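You operate a simulated robot arm through the tools that you are given. There is no shell and no other tool.

You run a simulated robot arm. Do the job below in one go: nothing can be reset, and whatever is moved stays where it is left.

## Task
Change the lever press over to lock tabs and dent the orange one.
Fine: socket block out on the bench, grey die plate in the nest, size dial to 5; hands clear, one stroke; carriage out again.

It is judged by the outcome, as a careful person would: the job done as asked, and still so three seconds after it is handed in. It fails if anything else is knocked over, pushed out of place, dropped, spilled or broken.

## Robot
A 7-joint arm with a two-finger parallel gripper, fixed in place. Base frame: the origin is on the floor under the middle of its stand, x ahead of it, y to its left, z up. Lengths are in mm, angles in degrees, forces in N, time in s.
It reaches about 1372 mm from its shoulder. Its first joint turns from -149.0 to 149.0 degrees. Payload 3.43 kg.
The TCP is the grasp point between the finger pads, 30 mm short of the fingertips. In the tool frame z runs along the fingers and y along their closing line. The gripper opens to 94 mm. The fingers are 28 mm wide and 10 mm thick; the gripper's body (50 by 96 mm) begins 55 mm behind the TCP.
Orientation is told as [roll, pitch, yaw] about the base's x, y, z axes, in that order, counted from this pose: with the fingers straight down and closing along the base's y, the tool's x points along the base's -x, its y along +y and its z along -z.

## Interface
- The arm moves only by the tool apply_moves. Its arguments are lists of equal length, an entry for each row: "claw": the gripper command, from -1 (shut) to 1 (fully open), values between in proportion; "translation": the shift along the tool's x, y, z in units of 25 mm (1.0 is 25 mm), a list of three; "rot": the turn, a rotation vector about the tool's x, y, z in units of 8 degrees (1.0 is 8 degrees), a list of three. In form: {"claw": [claw, ...], "translation": [[dx, dy, dz], ...], "rot": [[rx, ry, rz], ...]}. A call has 1 to 20 rows; each row shifts and turns the commanded pose from where the row before left it, along the tool's axes as they then stand. A call with a number of a shift or a turn outside -1 to 1 is refused whole. Each row takes 0.2 s and may step no farther than 50 mm and 8.6 degrees from the row before; otherwise, or with a gripper value out of range, the whole call is refused. A pose out of reach is approached as far as the arm can. The call stops where the force on the tool passes 50 N (or 10 N more than at its start, if that is more) or the arm is blocked; 0.2 s more then pass. Each finger travels about 45 mm/s and halts on what it meets, pressing with about 40 N; the grip force reading is that of the motor and also rises with nothing between the fingers. The clock runs only during rows and for 0.2 s after the last one: add rows that do not move to give the fingers time. The reply holds the time, the measured pose of the TCP, the force on the tool along the base axes, the opening and the grip force, in the units named above and with some noise, with the torque about the TCP (base axes, N m) and any sound that the robot's microphone picked up, and new pictures: "show" is both (left out), scene, wrist or none.
- Cameras (640 x 400 px; columns grow to the right, rows downward): "scene" is fixed at [223.1, 657.1, 1373.1]; the picture's right is [-0.48, -0.88, 0.00], its down [-0.44, 0.24, -0.87] and it looks along [0.76, -0.42, -0.50] (base axes); focal length 315 px, centre (320, 200). "wrist" rides on the gripper at [76, 14, -102] in the tool frame; the picture's right is [-0.18, 0.98, 0.00], its down [-0.75, -0.14, -0.64] and it looks along [-0.63, -0.12, 0.77] (tool axes); focal length 243 px, centre (320, 200). There is no depth. A picture from a camera that has moved, and an enlarged one, comes with that camera's place and axes in the base frame and with its lens. The place of the scene camera against the robot may be out by one fixed shift of up to 12 mm in any direction.
- close_up(camera, box): a new picture of the part [left, top, right, bottom] of that camera's present view, enlarged. The clock stands still meanwhile.
- job_done(): hands the job in; it is judged then, once.

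Places have to be worked out from the pictures, the camera data and where the tool is seen. Open the gripper and draw the arm clear of the work before you hand the job in, unless the task says otherwise.

The tools are called after "Emit:" by a JSON object that holds its "api" and its "payload". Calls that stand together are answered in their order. apply_moves: Moves the arm, as the interface text tells. Its arguments: {"type":"object","properties":{"claw":{"type":"array","items":{"type":"number"}},"translation":{"type":"array","items":{"type":"array","items":{"type":"number"}}},"rot":{"type":"array","items":{"type":"array","items":{"type":"number"}}},"show":{"type":"string","enum":["both","scene","wrist","none"]}},"required":["claw","translation","rot"]} The other tools are called the same way: close_up (camera, box) takes an enlarged picture of a part of a camera's view; job_done () hands the job in.

At the start:

```text
t: 0.0
ee_pos: [835.5, 529.1, 1206.5]
tcp_rot: [-0.1, -0.1, 0.0]
force: [0.9, 0.3, -0.3]
wrist_torque: [0.0, -0.01, 0.0]
grip_width: 94.0
finger_force: 0.1
```

scene: 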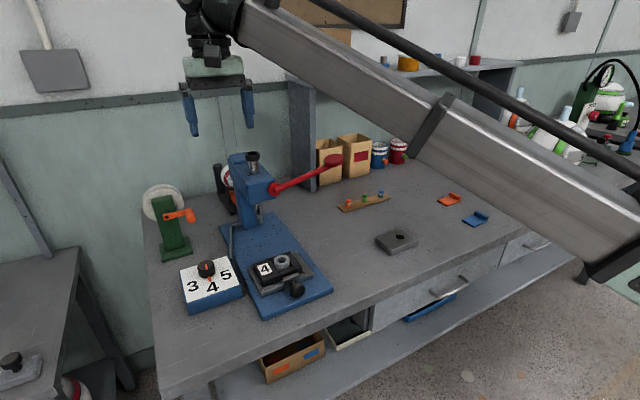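
wrist: 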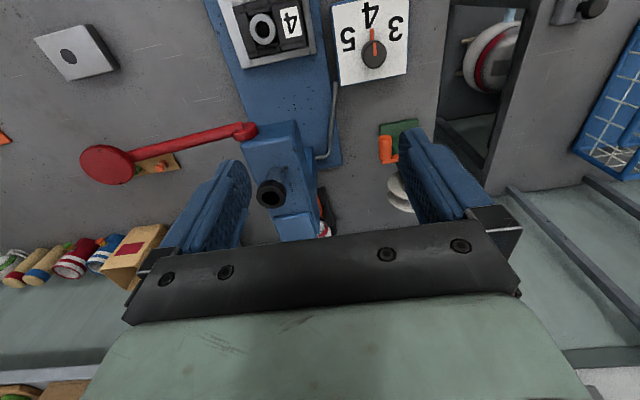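

I see a lever press on a bench with a size dial, a carriage with a block in it, a grey die plate, and orange and blue tabs. First I'll take close-ups to work out what is where.

Emit:
{"api": "close_up", "payload": {"camera": "scene", "box": [140, 140, 350, 330]}}

Emit:
{"api": "close_up", "payload": {"camera": "scene", "box": [320, 160, 520, 285]}}

Emit:
{"api": "close_up", "payload": {"camera": "scene", "box": [230, 230, 340, 325]}}

Emit:
{"api": "close_up", "payload": {"camera": "wrist", "box": [200, 0, 440, 150]}}

```text
2.11 times, centred on (245, 235) of scene
camera zoom: at [223.1, 657.1, 1373.1], right [-0.48, -0.88, 0.0], down [-0.44, 0.24, -0.87], along [0.76, -0.42, -0.5], focal length 664 px, centre (478, 126)
```

zoom: 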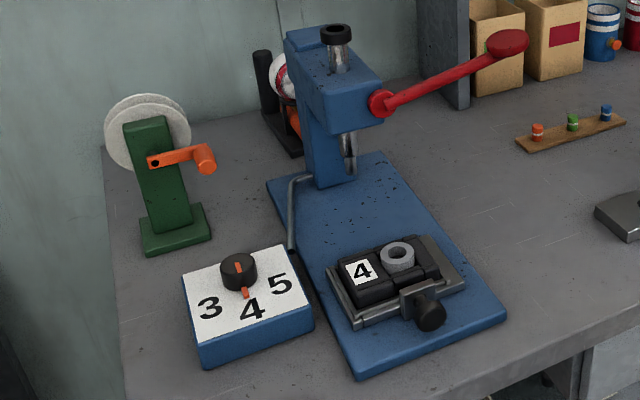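

```text
3.20 times, centred on (420, 222) of scene
camera zoom: at [223.1, 657.1, 1373.1], right [-0.48, -0.88, 0.0], down [-0.44, 0.24, -0.87], along [0.76, -0.42, -0.5], focal length 1009 px, centre (0, 128)
```

zoom: 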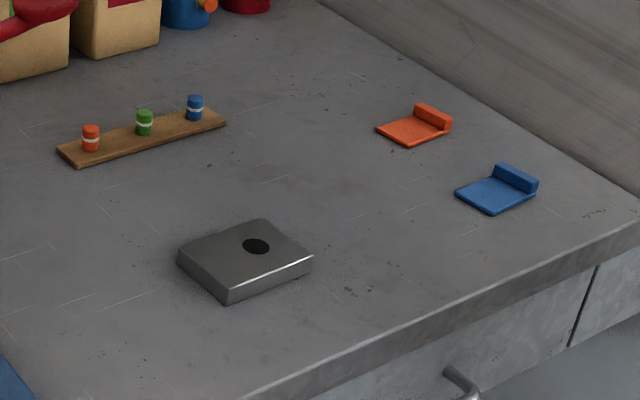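

```text
4.21 times, centred on (285, 278) of scene
camera zoom: at [223.1, 657.1, 1373.1], right [-0.48, -0.88, 0.0], down [-0.44, 0.24, -0.87], along [0.76, -0.42, -0.5], focal length 1328 px, centre (467, -126)
```

zoom: 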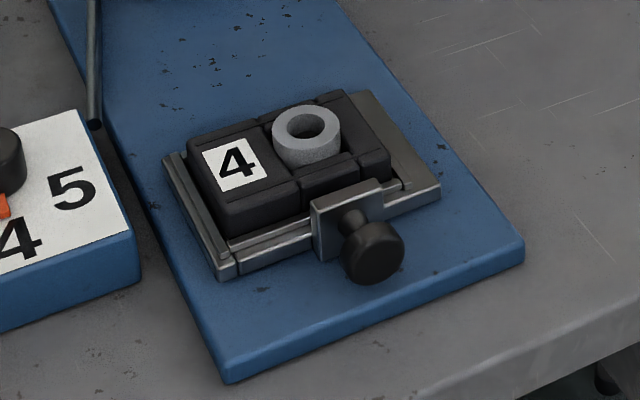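

```text
2.67 times, centred on (320, 75) of wrist
camera zoom: at [758.7, 541.7, 1309.1], right [0.18, 0.98, 0.0], down [0.75, -0.14, 0.64], along [0.63, -0.12, -0.77], focal length 647 px, centre (320, 533)
```

zoom: 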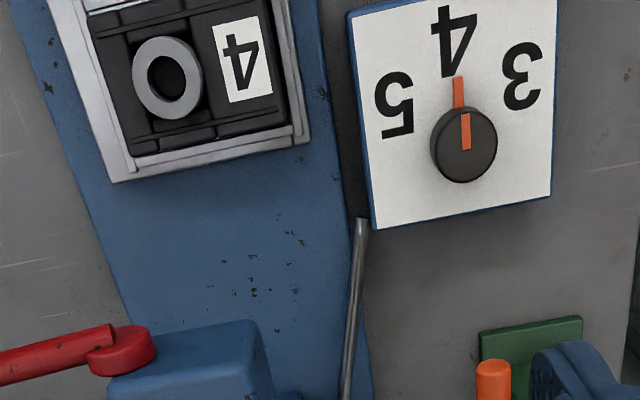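

Rough triangulation puts the press base at x 683–1080 and y 363–542, with the die plate near (755,115,825) and the orange tab near (859,-218). I'll back off and lower the arm so the wrist camera can look closely at the carriage and block.

Emit:
{"api": "apply_moves", "payload": {"claw": [1, 1, 1, 1, 1, 1, 1, 1], "translation": [[0.675, -0.295, 0.78], [0.675, -0.295, 0.78], [0.675, -0.295, 0.78], [0.675, -0.295, 0.78], [0.675, -0.295, 0.78], [0.675, -0.295, 0.78], [0.675, -0.295, 0.78], [0.675, -0.295, 0.78]], "rot": [[0, 0, 0], [0, 0, 0], [0, 0, 0], [0, 0, 0], [0, 0, 0], [0, 0, 0], [0, 0, 0], [0, 0, 0]]}}

```text
t: 1.8
ee_pos: [698.9, 467.8, 1049.6]
tcp_rot: [0.0, 0.0, 0.0]
force: [0.1, 0.5, -0.1]
wrist_torque: [0.0, -0.02, 0.0]
grip_width: 94.0
finger_force: 0.0
camera wrist: at [623.0, 481.7, 1152.0], right [0.18, 0.98, 0.0], down [0.75, -0.14, 0.64], along [0.63, -0.12, -0.77], focal length 243 px, centre (320, 200)
```

scene: 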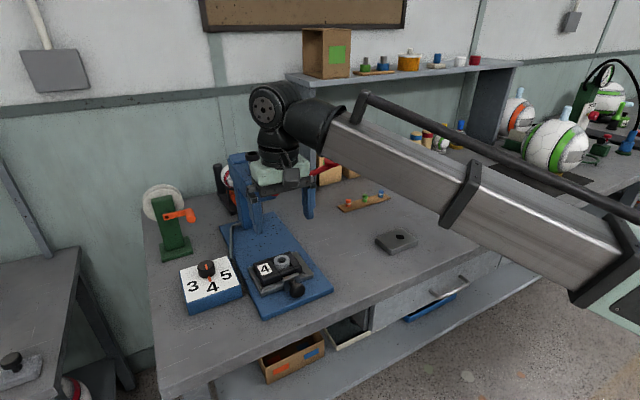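
wrist: 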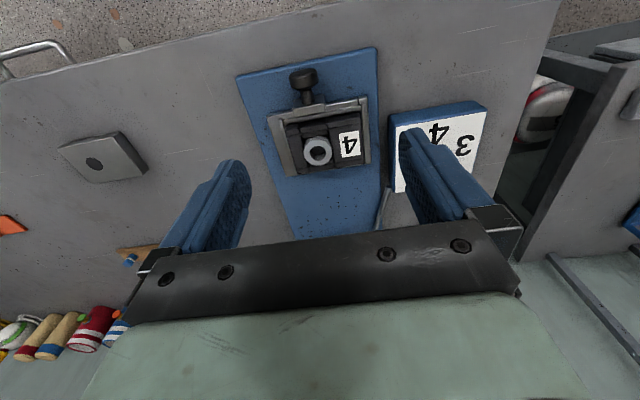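

Emit:
{"api": "close_up", "payload": {"camera": "wrist", "box": [230, 40, 390, 200]}}

Emit:
{"api": "close_up", "payload": {"camera": "wrist", "box": [40, 100, 200, 220]}}

```text
2.50 times, centred on (310, 120) of wrist
camera zoom: at [623.0, 481.7, 1152.0], right [0.18, 0.98, 0.0], down [0.75, -0.14, 0.64], along [0.63, -0.12, -0.77], focal length 606 px, centre (345, 400)
```

zoom: 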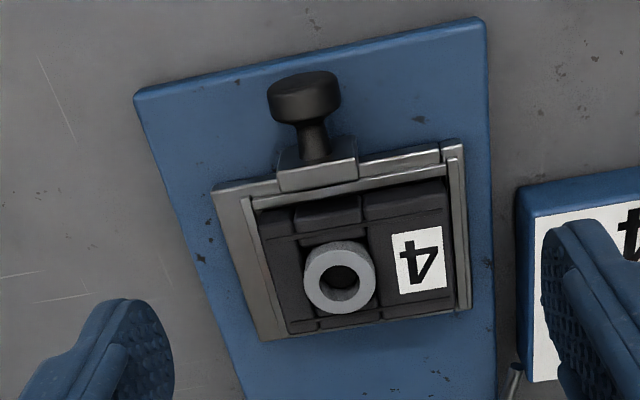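

```text
3.33 times, centred on (120, 160) of wrist
camera zoom: at [623.0, 481.7, 1152.0], right [0.18, 0.98, 0.0], down [0.75, -0.14, 0.64], along [0.63, -0.12, -0.77], focal length 809 px, centre (987, 333)
```

zoom: 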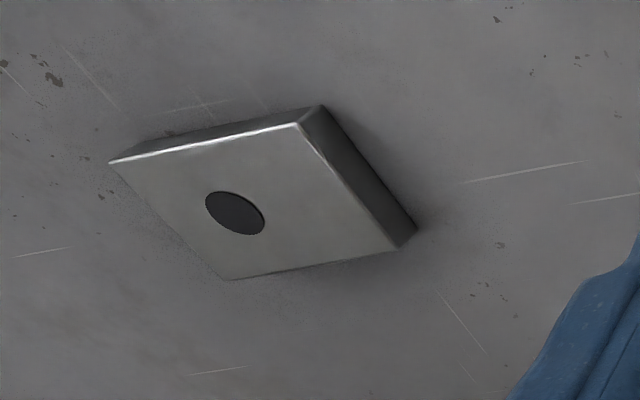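

The nest looks like a frame with rails around it, and the block stands above them with its ring up. I'll lower the arm for a more detailed, more side-on view.

Emit:
{"api": "apply_moves", "payload": {"claw": [1, 1, 1, 1, 1, 1], "translation": [[0.3, 0, 0.9], [0.3, 0, 0.9], [0.3, 0, 0.9], [0.3, 0, 0.9], [0.3, 0, 0.4], [0, 0, 0]], "rot": [[0, 0, 0], [0, 0, 0], [0, 0, 0], [0, 0, 0], [0, 0, 0], [0, 0, 0]]}}

Emit:
{"api": "close_up", "payload": {"camera": "wrist", "box": [210, 60, 450, 210]}}

Emit:
{"api": "close_up", "payload": {"camera": "scene", "box": [235, 235, 325, 310]}}

```text
t: 3.2
ee_pos: [661.8, 468.6, 950.9]
tcp_rot: [0.1, 0.0, 0.0]
force: [-0.7, -0.6, -0.1]
wrist_torque: [-0.02, 0.06, 0.0]
grip_width: 94.1
finger_force: 0.1
camera wrist: at [586.0, 481.5, 1053.8], right [0.18, 0.98, 0.0], down [0.75, -0.14, 0.64], along [0.63, -0.12, -0.77], focal length 243 px, centre (320, 200)
```

scene: 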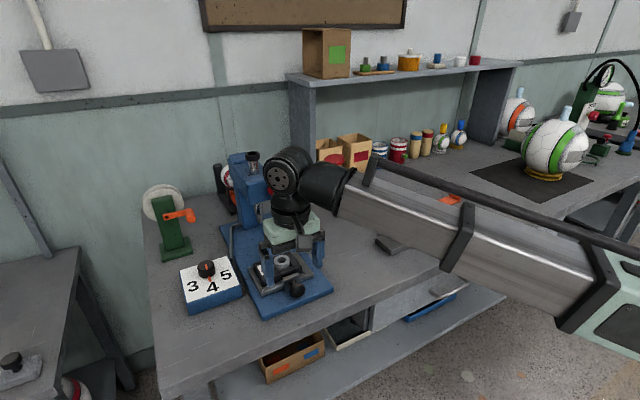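
wrist: 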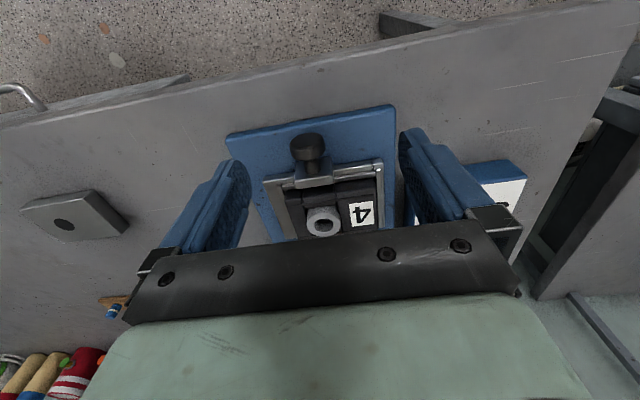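

```text
2.67 times, centred on (330, 135) of wrist
camera zoom: at [586.0, 481.5, 1053.8], right [0.18, 0.98, 0.0], down [0.75, -0.14, 0.64], along [0.63, -0.12, -0.77], focal length 647 px, centre (293, 373)
```

zoom: 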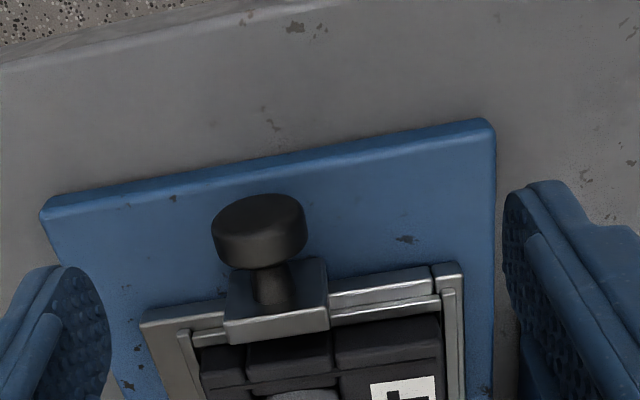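

```text
5.33 times, centred on (280, 272) of scene
camera zoom: at [223.1, 657.1, 1373.1], right [-0.48, -0.88, 0.0], down [-0.44, 0.24, -0.87], along [0.76, -0.42, -0.5], focal length 1682 px, centre (533, -187)
```

zoom: 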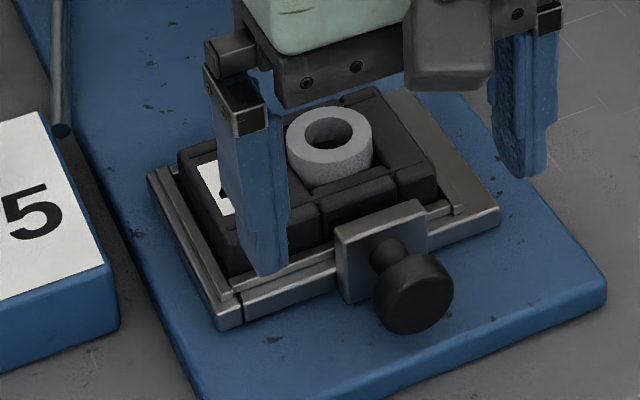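

The block stands clear above a low frame, with a handle plate and black knob on the front. I'll tilt the gripper for a nearly side-on wrist view to get heights and clearances.

Emit:
{"api": "apply_moves", "payload": {"claw": [1, 1, 1, 1, 1, 1, 1, 1, 1], "translation": [[0.6, 0, 0.7], [0.6, 0, 0.7], [0.6, 0, 0.6], [0, 0, 0], [0, 0, 0], [0, 0, 0], [0, 0, 0], [0, 0, 0], [0, 0, 0]], "rot": [[0, 0, 0], [0, 0, 0], [0, 0, 0], [0, -0.875, 0], [0, -0.875, 0], [0, -0.875, 0], [0, -0.875, 0], [0, -0.875, 0], [0, 0, 0]], "show": "wrist"}}

Emit:
{"api": "close_up", "payload": {"camera": "wrist", "box": [200, 60, 440, 210]}}

```text
t: 5.2
ee_pos: [615.8, 469.4, 901.4]
tcp_rot: [0.1, -35.1, 0.0]
force: [-0.2, 0.3, 0.2]
wrist_torque: [0.01, 0.0, 0.04]
grip_width: 93.8
finger_force: 0.2
camera wrist: at [496.3, 482.7, 941.0], right [0.15, 0.98, 0.11], down [0.25, -0.14, 0.96], along [0.96, -0.12, -0.26], focal length 243 px, centre (320, 200)
```

wrist: 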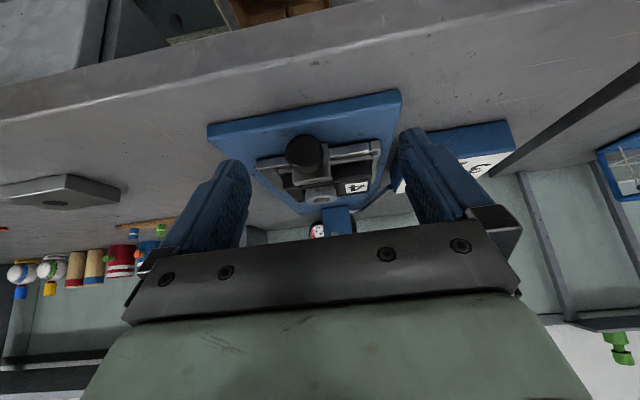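

```text
2.67 times, centred on (320, 135) of wrist
camera zoom: at [496.3, 482.7, 941.0], right [0.15, 0.98, 0.11], down [0.25, -0.14, 0.96], along [0.96, -0.12, -0.26], focal length 647 px, centre (320, 373)
```

zoom: 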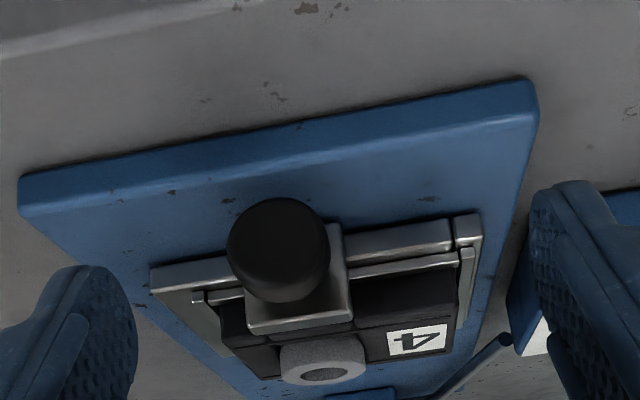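

In this tilted view the block top is about z 855, the frame lip about 835, and the handle plate spans y 429–469 with its back at x≈729. I'll straighten up, raise and yaw 90° so the fingers close along x, then look at the block again.

Emit:
{"api": "apply_moves", "payload": {"claw": [1, 1, 1, 1, 1, 1, 1, 1, 1, 1, 1, 1, 1, 1, 1, 1, 1, 1], "translation": [[0, 0, -0.9], [0, 0, -0.9], [0, 0, -0.9], [0, 0, -0.9], [0, 0, -0.9], [0, 0, 0], [0, 0, 0], [0, 0, 0], [0, 0, 0], [0, 0, 0], [0, 0, 0], [0, 0, 0], [0, 0, 0], [0, 0, 0], [0, 0, 0], [0, 0, 0], [0, 0, 0], [0, 0, 0]], "rot": [[0, 0.8775, 0], [0, 0.8775, 0], [0, 0.8775, 0], [0, 0.8775, 0], [0, 0.8775, 0], [0, 0, -0.9375], [0, 0, -0.9375], [0, 0, -0.9375], [0, 0, -0.9375], [0, 0, -0.9375], [0, 0, -0.9375], [0, 0, -0.9375], [0, 0, -0.9375], [0, 0, -0.9375], [0, 0, -0.9375], [0, 0, -0.9375], [0, 0, -0.9375], [0, 0, 0]], "show": "both"}}

```text
t: 9.0
ee_pos: [577.0, 468.9, 1003.6]
tcp_rot: [0.1, 0.1, 90.1]
force: [-0.2, -0.6, 0.3]
wrist_torque: [-0.02, -0.02, -0.01]
grip_width: 94.0
finger_force: 0.0
camera wrist: at [563.4, 392.3, 1106.7], right [-0.98, 0.18, 0.0], down [0.14, 0.75, 0.64], along [0.12, 0.63, -0.77], focal length 243 px, centre (320, 200)
```

scene: 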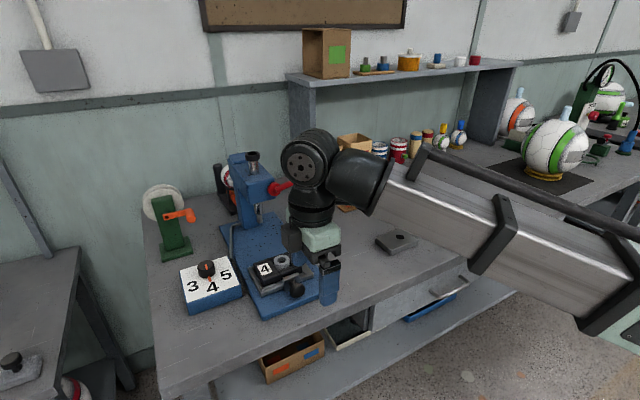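
wrist: 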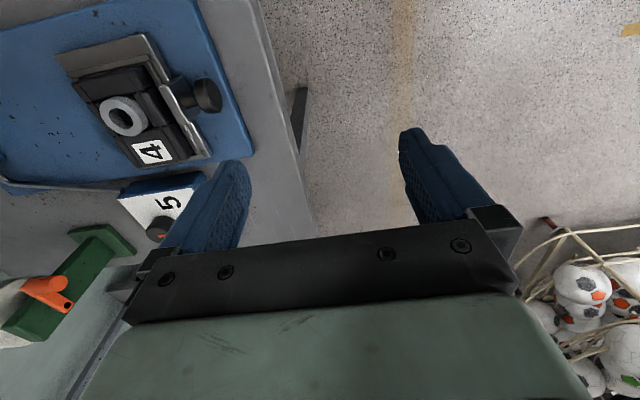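

The gripper is yawed 90° at (577,469,1004). I'll move it over the block at this height and check alignment.

Emit:
{"api": "apply_moves", "payload": {"claw": [1, 1, 1, 1, 1, 1, 1, 1, 1, 1, 1], "translation": [[-0.072, -0.812, 0], [-0.072, -0.812, 0], [-0.072, -0.812, 0], [-0.072, -0.812, 0], [-0.072, -0.812, 0], [-0.072, -0.812, 0], [-0.072, -0.812, 0], [-0.072, -0.812, 0], [-0.072, -0.812, 0], [-0.072, -0.812, 0], [0, 0, 0]], "rot": [[0, 0, 0], [0, 0, 0], [0, 0, 0], [0, 0, 0], [0, 0, 0], [0, 0, 0], [0, 0, 0], [0, 0, 0], [0, 0, 0], [0, 0, 0], [0, 0, 0]]}}

Emit:
{"api": "close_up", "payload": {"camera": "wrist", "box": [230, 10, 430, 160]}}

```text
t: 11.4
ee_pos: [780.0, 486.7, 1002.4]
tcp_rot: [0.2, 0.0, 90.1]
force: [1.4, 0.3, 0.4]
wrist_torque: [0.04, 0.0, 0.0]
grip_width: 94.3
finger_force: 0.0
camera wrist: at [765.7, 409.8, 1105.9], right [-0.98, 0.18, 0.0], down [0.14, 0.75, 0.64], along [0.12, 0.63, -0.77], focal length 243 px, centre (320, 200)
```

scene: 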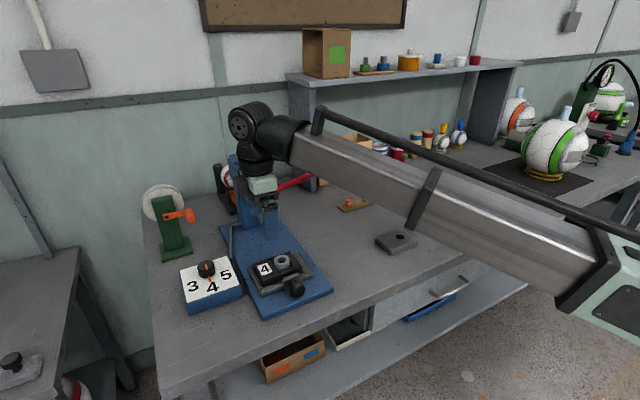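
wrist: 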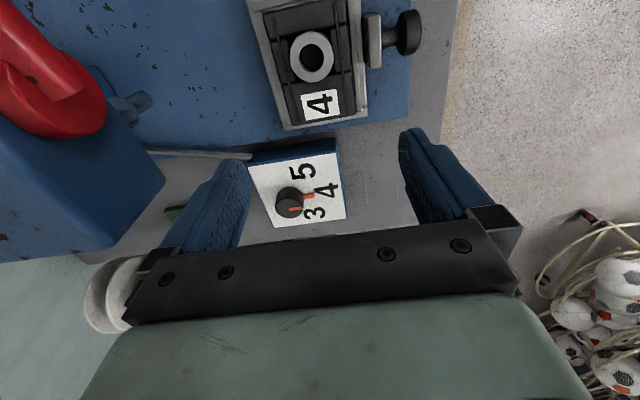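

```text
2.67 times, centred on (330, 85) of wrist
camera zoom: at [765.7, 409.8, 1105.9], right [-0.98, 0.18, 0.0], down [0.14, 0.75, 0.64], along [0.12, 0.63, -0.77], focal length 647 px, centre (293, 507)
```

zoom: 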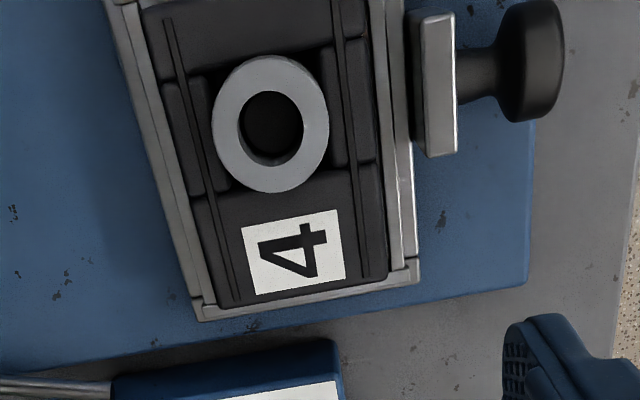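

The block spans x 746–813 (67 mm), the TCP is centred on it at x=780, and the handle plate ends at y≈467. I'll descend at y≈485 with the opening at about 84 mm, stopping with the fingertips just above the lip.

Emit:
{"api": "apply_moves", "payload": {"claw": [0.79, 0.79, 0.79, 0.79, 0.79, 0.79, 0.79, 0.79, 0.79], "translation": [[0.07, 0, 0], [0, 0, 0.8], [0, 0, 0.8], [0, 0, 0.8], [0, 0, 0.8], [0, 0, 0.7], [0, 0, 0.6], [0, 0, 0.6], [0, 0, 0]], "rot": [[0, 0, 0], [0, 0, 0], [0, 0, 0], [0, 0, 0], [0, 0, 0], [0, 0, 0], [0, 0, 0], [0, 0, 0], [0, 0, 0]]}}

Emit:
{"api": "close_up", "payload": {"camera": "scene", "box": [235, 215, 325, 310]}}

```text
t: 13.4
ee_pos: [778.3, 484.2, 875.8]
tcp_rot: [0.2, -0.1, 90.0]
force: [0.5, -0.3, 0.4]
wrist_torque: [0.0, 0.03, -0.02]
grip_width: 84.3
finger_force: 0.0
camera wrist: at [764.7, 408.0, 979.0], right [-0.98, 0.18, 0.0], down [0.14, 0.75, 0.64], along [0.12, 0.63, -0.77], focal length 243 px, centre (320, 200)
```

scene: 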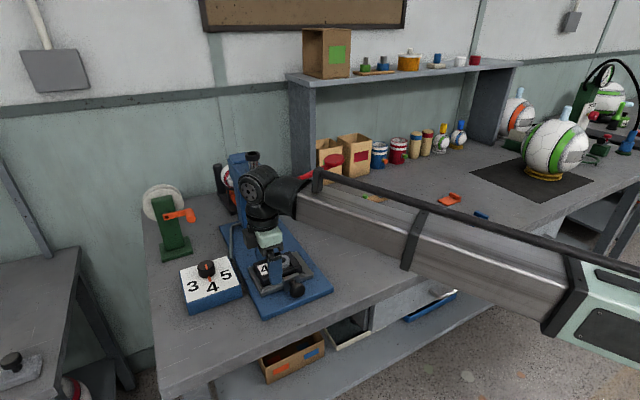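
wrist: 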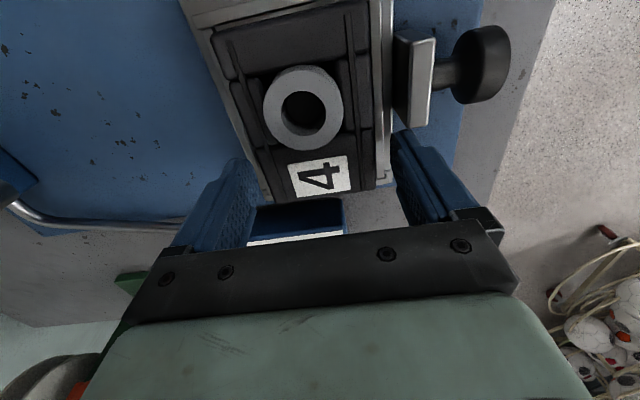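

```text
4.21 times, centred on (280, 262) of scene
camera zoom: at [223.1, 657.1, 1373.1], right [-0.48, -0.88, 0.0], down [-0.44, 0.24, -0.87], along [0.76, -0.42, -0.5], focal length 1328 px, centre (488, -63)
```

zoom: 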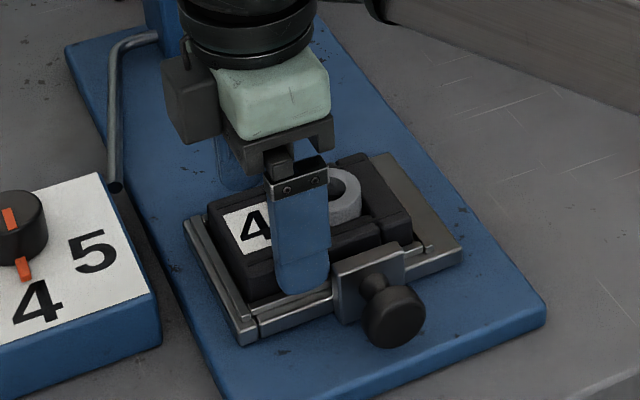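

Fingertips are at about z 846, straddling the block beside the handle plate. I'll lower another 6 mm and close.

Emit:
{"api": "apply_moves", "payload": {"claw": [0.79, 0.79, -1, -1, -1, -1, -1], "translation": [[0, -0.05, 0.24], [0, 0, 0], [0, 0, 0], [0, 0, 0], [0, 0, 0], [0, 0, 0], [0, 0, 0]], "rot": [[0, 0, 0], [0, 0, 0], [0, 0, 0], [0, 0, 0], [0, 0, 0], [0, 0, 0], [0, 0, 0]], "show": "wrist"}}

```text
t: 15.0
ee_pos: [779.7, 484.7, 868.9]
tcp_rot: [0.1, 0.0, 90.0]
force: [0.6, -0.6, -0.6]
wrist_torque: [0.01, -0.03, 0.01]
grip_width: 69.2
finger_force: 40.2
camera wrist: at [766.2, 407.8, 972.8], right [-0.98, 0.18, 0.0], down [0.14, 0.75, 0.64], along [0.12, 0.63, -0.77], focal length 243 px, centre (320, 200)
```

wrist: 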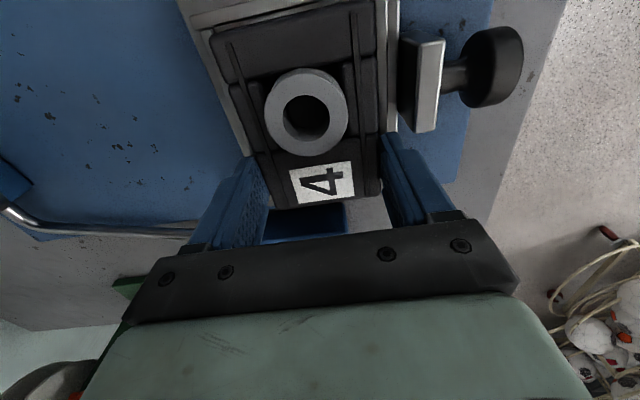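

Gripped at 69 mm with 40 N. Now I'll lift slowly, straight up.

Emit:
{"api": "apply_moves", "payload": {"claw": [-1, -1, -1, -1, -1, -1, -1], "translation": [[0, 0, -0.2], [0, 0, -0.3], [0, 0, -0.4], [0, 0, -0.5], [0, 0, -0.6], [0, 0, -0.6], [0, 0, 0]], "rot": [[0, 0, 0], [0, 0, 0], [0, 0, 0], [0, 0, 0], [0, 0, 0], [0, 0, 0], [0, 0, 0]]}}

Emit:
{"api": "close_up", "payload": {"camera": "scene", "box": [225, 195, 335, 310]}}

```text
t: 16.6
ee_pos: [780.9, 483.2, 936.2]
tcp_rot: [0.1, 0.1, 90.0]
force: [0.3, -0.5, -0.7]
wrist_torque: [0.02, -0.01, -0.01]
grip_width: 69.1
finger_force: 39.7
camera wrist: at [767.0, 407.2, 1039.3], right [-0.98, 0.18, 0.0], down [0.14, 0.75, 0.64], along [0.12, 0.63, -0.77], focal length 243 px, centre (320, 200)
```

scene: 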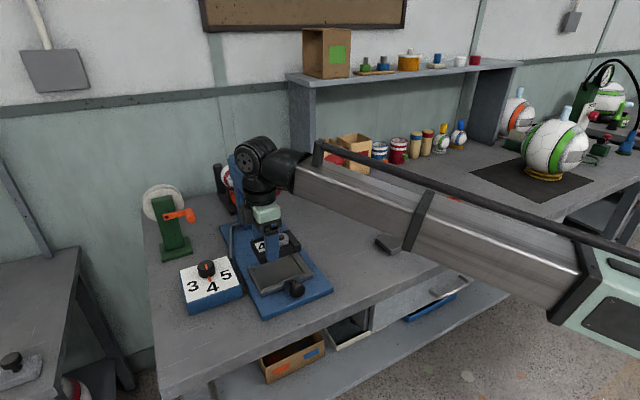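
wrist: 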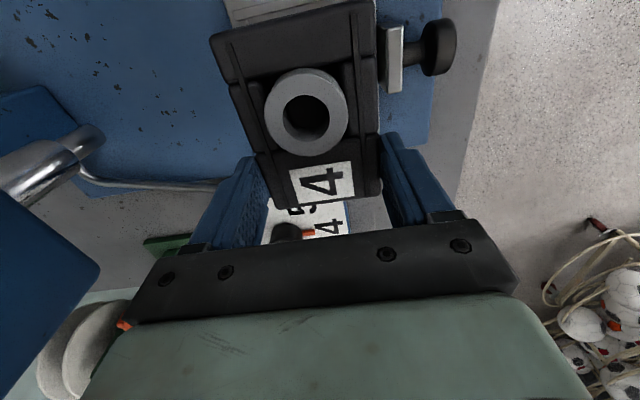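

```text
3.48 times, centred on (280, 252) of scene
camera zoom: at [223.1, 657.1, 1373.1], right [-0.48, -0.88, 0.0], down [-0.44, 0.24, -0.87], along [0.76, -0.42, -0.5], focal length 1097 px, centre (459, 17)
```

zoom: 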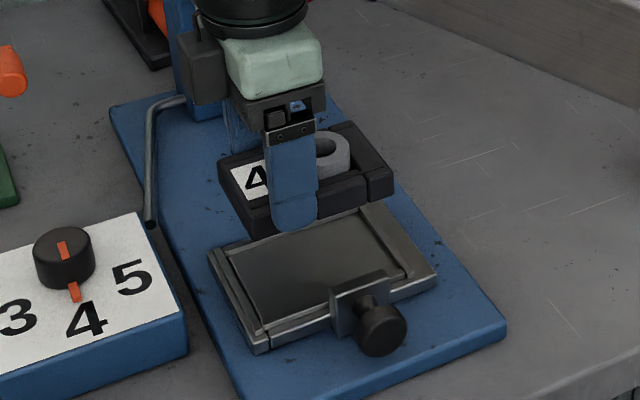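

The block came out cleanly and the empty tray shows below. I'll carry it back in -x first, then in -y to open bench between the press and the die plate, around (735,280).

Emit:
{"api": "apply_moves", "payload": {"claw": [-1, -1, -1, -1, -1, -1, -1, -1, -1, -1, -1, -1, -1], "translation": [[0, 0.6, -0.2], [0, 0.64, -0.2], [0, 0.6, -0.2], [0.8, 0, 0], [0.8, 0, 0], [0.8, 0, 0], [0.8, 0, 0], [0.8, 0, 0], [0.8, 0, 0], [0.8, 0, 0], [0.8, 0, 0], [0.8, 0, 0], [0, 0, 0]], "rot": [[0, 0, 0], [0, 0, 0], [0, 0, 0], [0, 0, 0], [0, 0, 0], [0, 0, 0], [0, 0, 0], [0, 0, 0], [0, 0, 0], [0, 0, 0], [0, 0, 0], [0, 0, 0], [0, 0, 0]]}}

Emit:
{"api": "close_up", "payload": {"camera": "scene", "box": [225, 190, 435, 320]}}

```text
t: 19.4
ee_pos: [735.5, 305.3, 948.3]
tcp_rot: [0.2, 0.1, 90.1]
force: [-0.7, 0.8, -1.5]
wrist_torque: [0.0, 0.0, -0.01]
grip_width: 69.1
finger_force: 39.9
camera wrist: at [721.6, 228.2, 1052.1], right [-0.98, 0.18, 0.0], down [0.14, 0.75, 0.64], along [0.12, 0.63, -0.77], focal length 243 px, centre (320, 200)
```

scene: 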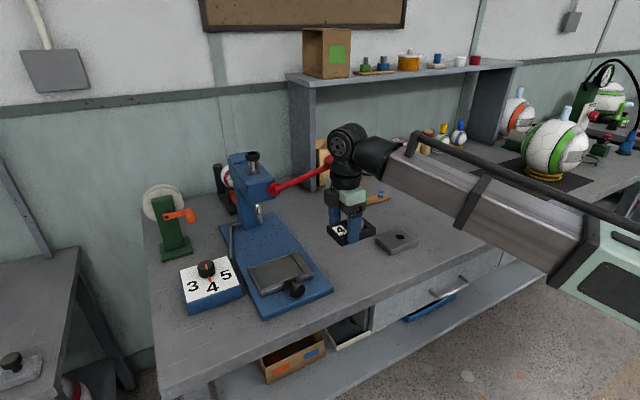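
wrist: 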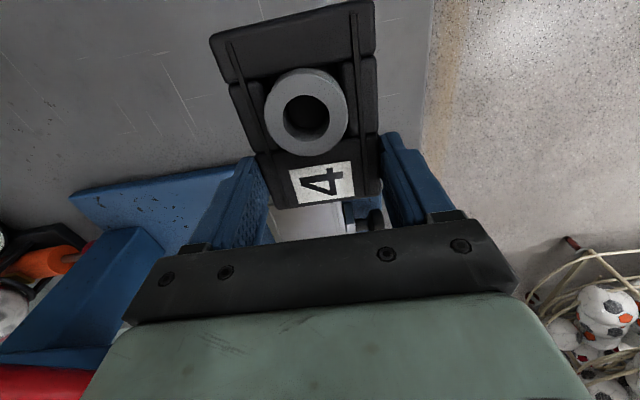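

```text
3.05 times, centred on (330, 255) of scene
camera zoom: at [223.1, 657.1, 1373.1], right [-0.48, -0.88, 0.0], down [-0.44, 0.24, -0.87], along [0.76, -0.42, -0.5], focal length 961 px, centre (290, 32)
```

zoom: 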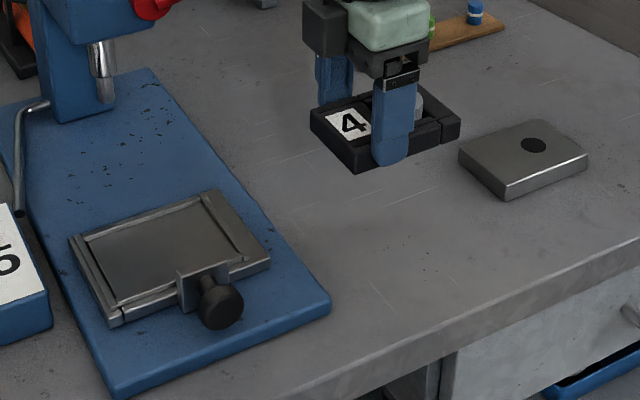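

There's a clear spot under the block. I'll descend most of the way, then feel for the bench in small steps.

Emit:
{"api": "apply_moves", "payload": {"claw": [-1, -1, -1, -1, -1, -1, -1], "translation": [[0, 0, 0.8], [0, 0, 0.8], [0, 0, 0.8], [0, 0, 0.8], [0, 0, 0.5], [0, 0, 0.2], [0, 0, 0]], "rot": [[0, 0, 0], [0, 0, 0], [0, 0, 0], [0, 0, 0], [0, 0, 0], [0, 0, 0], [0, 0, 0]], "show": "scene"}}

Emit:
{"api": "close_up", "payload": {"camera": "scene", "box": [300, 190, 440, 280]}}

```text
t: 21.0
ee_pos: [734.5, 304.0, 851.8]
tcp_rot: [0.1, 0.0, 90.0]
force: [-0.8, 0.1, -1.7]
wrist_torque: [0.0, 0.0, 0.04]
grip_width: 69.0
finger_force: 40.6
```

scene: 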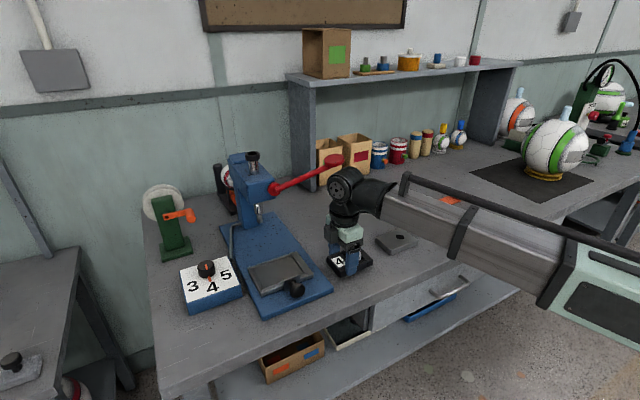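

```text
4.44 times, centred on (370, 235) of scene
camera zoom: at [223.1, 657.1, 1373.1], right [-0.48, -0.88, 0.0], down [-0.44, 0.24, -0.87], along [0.76, -0.42, -0.5], focal length 1402 px, centre (98, 44)
```

zoom: 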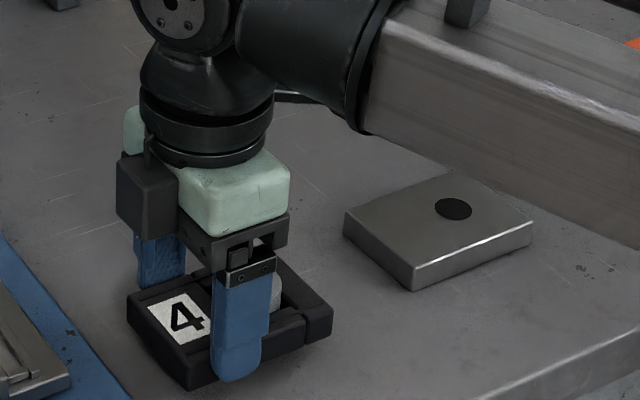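

The block is just above the bench. I'll ease down in small steps, watching the force.

Emit:
{"api": "apply_moves", "payload": {"claw": [-1, -1, -1], "translation": [[0, 0, 0.1], [0, 0, 0.1], [0, 0, 0]], "rot": [[0, 0, 0], [0, 0, 0], [0, 0, 0]], "show": "none"}}

```text
t: 21.8
ee_pos: [736.0, 304.7, 847.6]
tcp_rot: [0.1, 0.0, 90.0]
force: [-1.0, 0.0, 0.2]
wrist_torque: [0.01, 0.02, 0.03]
grip_width: 68.9
finger_force: 39.7
```

Emit:
{"api": "apply_moves", "payload": {"claw": [-1, -1, -1], "translation": [[0, 0, 0.08], [0, 0, 0.08], [0, 0, 0]], "rot": [[0, 0, 0], [0, 0, 0], [0, 0, 0]], "show": "none"}}

```text
t: 22.6
ee_pos: [735.6, 304.2, 843.6]
tcp_rot: [0.1, 0.1, 90.0]
force: [-0.4, -0.4, -0.7]
wrist_torque: [0.03, -0.03, -0.01]
grip_width: 69.0
finger_force: 39.6
```

No contact yet at TCP z 843.6. Continuing down a little more.

Emit:
{"api": "apply_moves", "payload": {"claw": [-1, -1, -1], "translation": [[0, 0, 0.08], [0, 0, 0.06], [0, 0, 0]], "rot": [[0, 0, 0], [0, 0, 0], [0, 0, 0]], "show": "scene"}}

Emit:
{"api": "close_up", "payload": {"camera": "scene", "box": [310, 230, 390, 290]}}

```text
t: 23.4
ee_pos: [735.2, 303.8, 839.5]
tcp_rot: [0.1, -0.1, 90.0]
force: [-0.4, -0.3, -1.6]
wrist_torque: [0.03, -0.03, -0.04]
grip_width: 69.1
finger_force: 40.2
```

scene: 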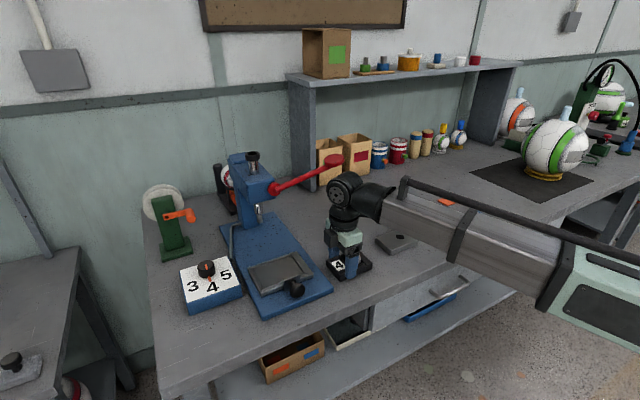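

```text
6.67 times, centred on (350, 260) of scene
camera zoom: at [223.1, 657.1, 1373.1], right [-0.48, -0.88, 0.0], down [-0.44, 0.24, -0.87], along [0.76, -0.42, -0.5], focal length 2103 px, centre (120, -200)
```

zoom: 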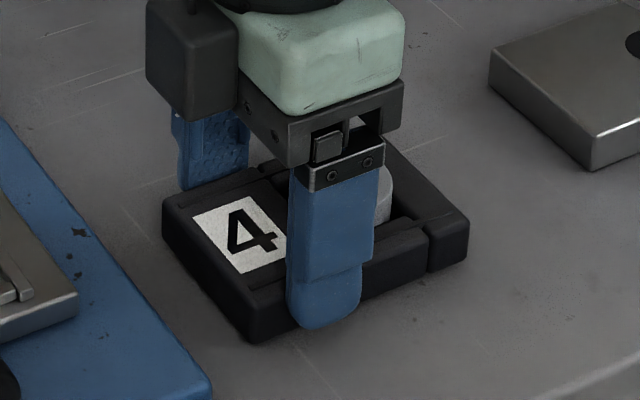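

The block looks very close to the bench, so I'll keep easing down.

Emit:
{"api": "apply_moves", "payload": {"claw": [-1, -1, -1, -1], "translation": [[0, 0, 0.06], [0, 0, 0.06], [0, 0, 0.04], [0, 0, 0]], "rot": [[0, 0, 0], [0, 0, 0], [0, 0, 0], [0, 0, 0]], "show": "none"}}

```text
t: 24.4
ee_pos: [735.5, 303.7, 836.6]
tcp_rot: [-0.2, 0.0, 90.0]
force: [5.6, -2.1, 41.0]
wrist_torque: [-0.35, 0.48, 0.18]
grip_width: 69.4
finger_force: 40.0
```

Bench contact at TCP z≈837 (41 N). I'll relax slightly, open the fingers and retreat upward.

Emit:
{"api": "apply_moves", "payload": {"claw": [-1, -1, 0.8, 0.8, 0.8, 0.8, 0.8, 0.8, 0.8, 0.8, 0.8], "translation": [[0, 0, -0.04], [0, 0, 0], [0, 0, 0], [0, 0, 0], [0, 0, 0], [0, 0, -0.3], [0, 0, -0.6], [0, 0, -0.8], [0, 0, -0.8], [0, 0, -0.8], [0, 0, 0]], "rot": [[0, 0, 0], [0, 0, 0], [0, 0, 0], [0, 0, 0], [0, 0, 0], [0, 0, 0], [0, 0, 0], [0, 0, 0], [0, 0, 0], [0, 0, 0], [0, 0, 0]]}}

```text
t: 26.8
ee_pos: [734.9, 303.7, 918.2]
tcp_rot: [0.1, 0.1, 90.0]
force: [0.6, -0.6, -1.0]
wrist_torque: [0.01, -0.03, -0.03]
grip_width: 84.8
finger_force: 0.1
camera wrist: at [721.4, 227.8, 1021.9], right [-0.98, 0.18, 0.0], down [0.14, 0.75, 0.64], along [0.12, 0.63, -0.77], focal length 243 px, centre (320, 200)
```

scene: 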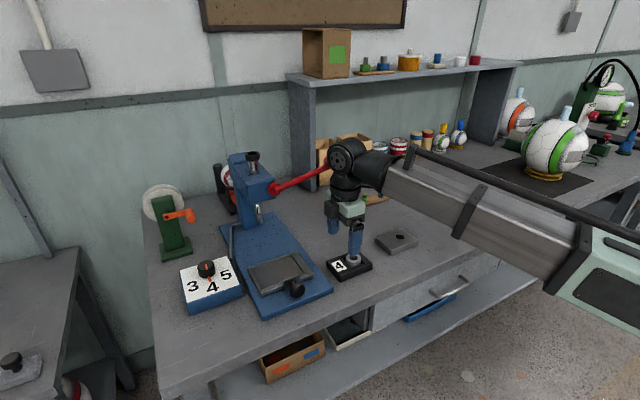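
wrist: 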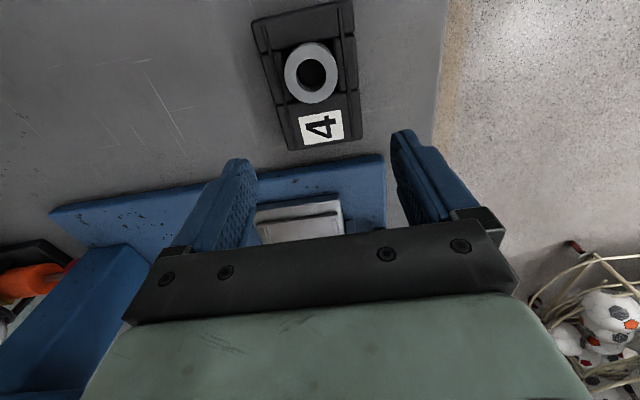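

The socket block sits flat on the bench. Next I'll move over the die plate to measure it.

Emit:
{"api": "apply_moves", "payload": {"claw": [1, 1, 1, 1, 1, 1, 1, 1, 1, 1], "translation": [[0.831, -0.0844, -0.178], [0.831, -0.0844, -0.178], [0.831, -0.0844, -0.178], [0.831, -0.0844, -0.178], [0.831, -0.0844, -0.178], [0.831, -0.0844, -0.178], [0.831, -0.0844, -0.178], [0.831, -0.0844, -0.178], [0.831, -0.0844, -0.178], [0, 0, 0]], "rot": [[0, 0, 0], [0, 0, 0], [0, 0, 0], [0, 0, 0], [0, 0, 0], [0, 0, 0], [0, 0, 0], [0, 0, 0], [0, 0, 0], [0, 0, 0]]}}

Emit:
{"api": "close_up", "payload": {"camera": "wrist", "box": [200, 0, 440, 150]}}

Emit:
{"api": "close_up", "payload": {"camera": "scene", "box": [230, 180, 390, 310]}}

```text
t: 29.0
ee_pos: [755.0, 115.8, 958.3]
tcp_rot: [0.1, 0.0, 90.1]
force: [0.5, -0.2, -0.1]
wrist_torque: [0.02, -0.03, -0.01]
grip_width: 94.0
finger_force: 0.1
camera wrist: at [740.7, 39.3, 1060.9], right [-0.98, 0.18, 0.0], down [0.14, 0.75, 0.64], along [0.12, 0.63, -0.77], focal length 243 px, centre (320, 200)
```

scene: 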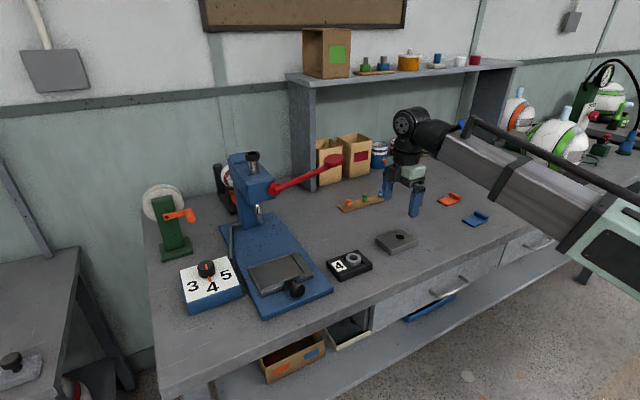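
wrist: 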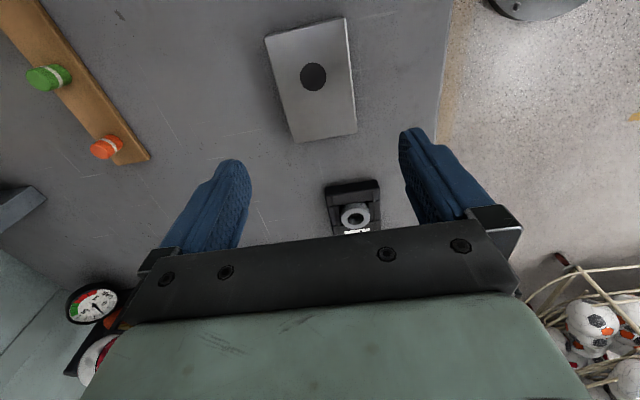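

```text
2.67 times, centred on (320, 75) of wrist
camera zoom: at [740.7, 39.3, 1060.9], right [-0.98, 0.18, 0.0], down [0.14, 0.75, 0.64], along [0.12, 0.63, -0.77], focal length 647 px, centre (320, 533)
```

zoom: 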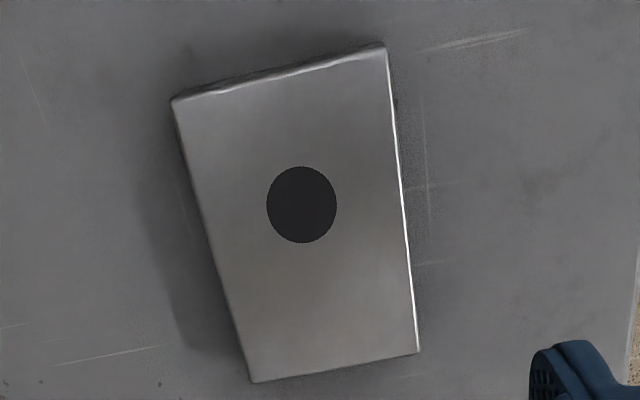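

```text
3.08 times, centred on (310, 245) of scene
camera zoom: at [223.1, 657.1, 1373.1], right [-0.48, -0.88, 0.0], down [-0.44, 0.24, -0.87], along [0.76, -0.42, -0.5], focal length 970 px, centre (351, 62)
```

zoom: 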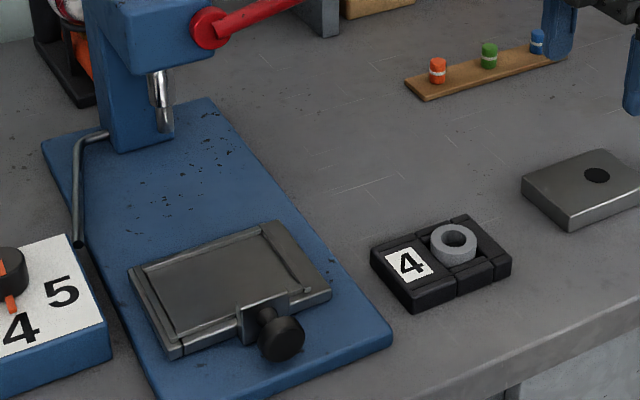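

The die plate is square to the axes, centred near (757,105), about 67×98×18 mm, with its hole offset −12 mm in y, matching the ring's offset in the nest. Before carrying it I'll look at the empty nest with the wrist camera to get its inner edges.

Emit:
{"api": "apply_moves", "payload": {"claw": [1, 1, 1, 1, 1, 1, 1, 1, 1, 1, 1, 1, 1, 1, 1, 1, 1], "translation": [[-0.88, -0.01, 0], [-0.88, -0.01, 0], [-0.88, -0.01, 0], [-0.88, -0.01, 0], [-0.88, -0.01, 0], [-0.88, -0.01, 0], [-0.88, -0.01, 0], [-0.88, -0.01, 0], [-0.88, -0.01, 0], [-0.88, -0.01, 0], [-0.88, -0.01, 0], [-0.88, -0.01, 0], [-0.88, -0.01, 0], [-0.88, -0.01, 0], [-0.88, -0.01, 0], [-0.88, -0.01, 0], [0, 0, 0]], "rot": [[0, 0, 0], [0, 0, 0], [0, 0, 0], [0, 0, 0], [0, 0, 0], [0, 0, 0], [0, 0, 0], [0, 0, 0], [0, 0, 0], [0, 0, 0], [0, 0, 0], [0, 0, 0], [0, 0, 0], [0, 0, 0], [0, 0, 0], [0, 0, 0], [0, 0, 0]], "show": "wrist"}}

Emit:
{"api": "close_up", "payload": {"camera": "wrist", "box": [200, 0, 440, 160]}}

```text
t: 32.6
ee_pos: [756.3, 470.4, 960.9]
tcp_rot: [0.2, 0.0, 90.0]
force: [0.3, 0.4, -0.7]
wrist_torque: [-0.02, 0.0, -0.01]
grip_width: 93.8
finger_force: 0.0
camera wrist: at [743.1, 392.9, 1063.1], right [-0.98, 0.18, 0.0], down [0.14, 0.75, 0.64], along [0.12, 0.63, -0.77], focal length 243 px, centre (320, 200)
```

wrist: 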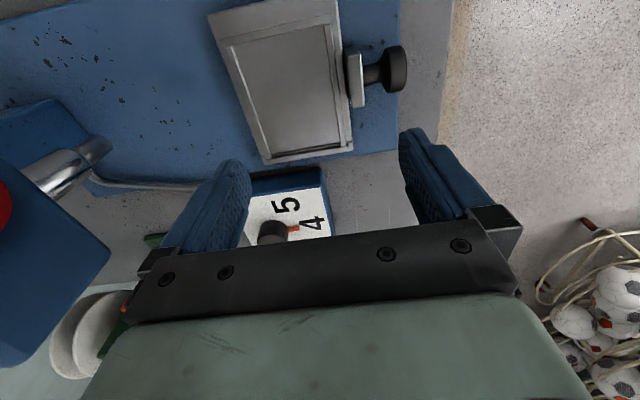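

```text
2.50 times, centred on (320, 80) of wrist
camera zoom: at [743.1, 392.9, 1063.1], right [-0.98, 0.18, 0.0], down [0.14, 0.75, 0.64], along [0.12, 0.63, -0.77], focal length 606 px, centre (320, 500)
```

zoom: 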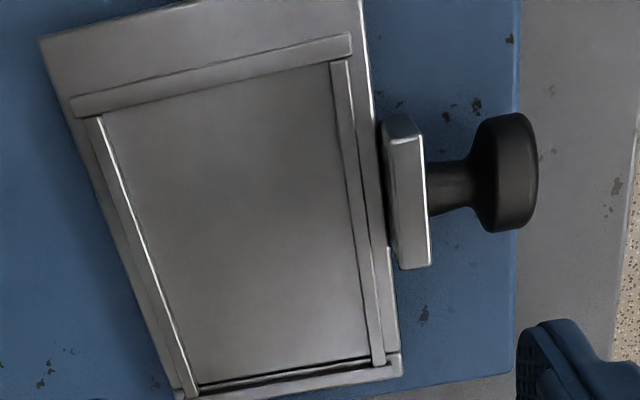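

The empty nest measures about x 743–818, y 410–511 (centre ≈(780.8,460.7)), square to the axes and slightly larger than the plate. I'll return to the plate and line up at a y that keeps the fingers clear of the handle plate when placing.

Emit:
{"api": "apply_moves", "payload": {"claw": [1, 1, 1, 1, 1, 1, 1, 1, 1, 1, 1, 1, 1, 1, 1, 1, 0.8, 0.8], "translation": [[0.8445, 0, 0], [0.8445, 0, 0], [0.8445, 0, 0], [0.8445, 0, 0], [0.8445, 0, 0], [0.8445, 0, 0], [0.8445, 0, 0], [0.8445, 0, 0], [0.8445, 0, 0], [0.8445, 0, 0], [0.8445, 0, 0], [0.8445, 0, 0], [0.8445, 0, 0], [0.8445, 0, 0], [0.8445, 0, 0], [0.8445, 0.06, 0], [0, 0, 1.0], [0, 0, 0]], "rot": [[0, 0, 0], [0, 0, 0], [0, 0, 0], [0, 0, 0], [0, 0, 0], [0, 0, 0], [0, 0, 0], [0, 0, 0], [0, 0, 0], [0, 0, 0], [0, 0, 0], [0, 0, 0], [0, 0, 0], [0, 0, 0], [0, 0, 0], [0, 0, 0], [0, 0, 0], [0, 0, 0]], "show": "wrist"}}

Emit:
{"api": "close_up", "payload": {"camera": "wrist", "box": [200, 0, 440, 150]}}

```text
t: 36.4
ee_pos: [754.6, 133.9, 935.9]
tcp_rot: [0.0, -0.1, 90.0]
force: [0.3, 0.2, 0.0]
wrist_torque: [0.0, -0.03, 0.02]
grip_width: 84.5
finger_force: 0.0
camera wrist: at [742.4, 57.1, 1037.9], right [-0.98, 0.18, 0.0], down [0.14, 0.75, 0.64], along [0.12, 0.63, -0.77], focal length 243 px, centre (320, 200)
```

wrist: 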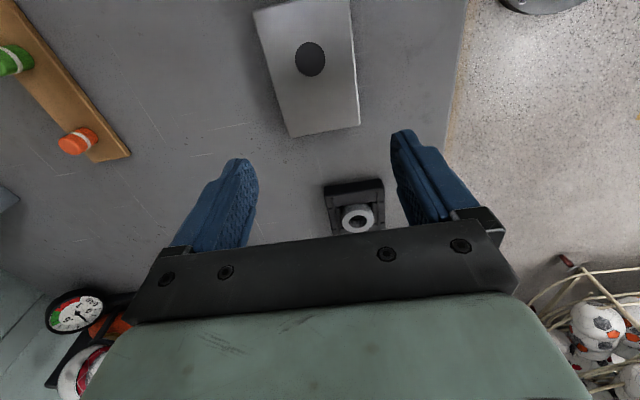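

```text
2.67 times, centred on (320, 75) of wrist
camera zoom: at [742.4, 57.1, 1037.9], right [-0.98, 0.18, 0.0], down [0.14, 0.75, 0.64], along [0.12, 0.63, -0.77], focal length 647 px, centre (320, 533)
```

zoom: 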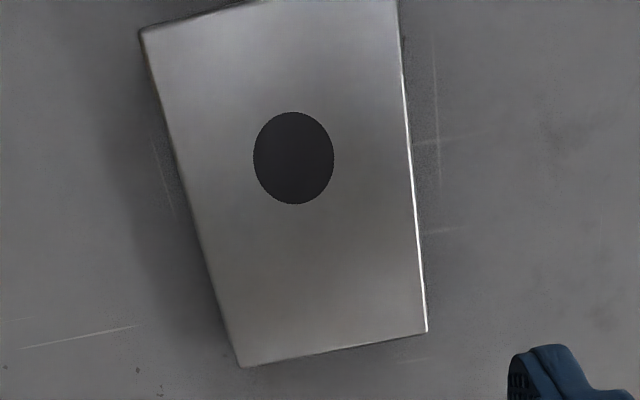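

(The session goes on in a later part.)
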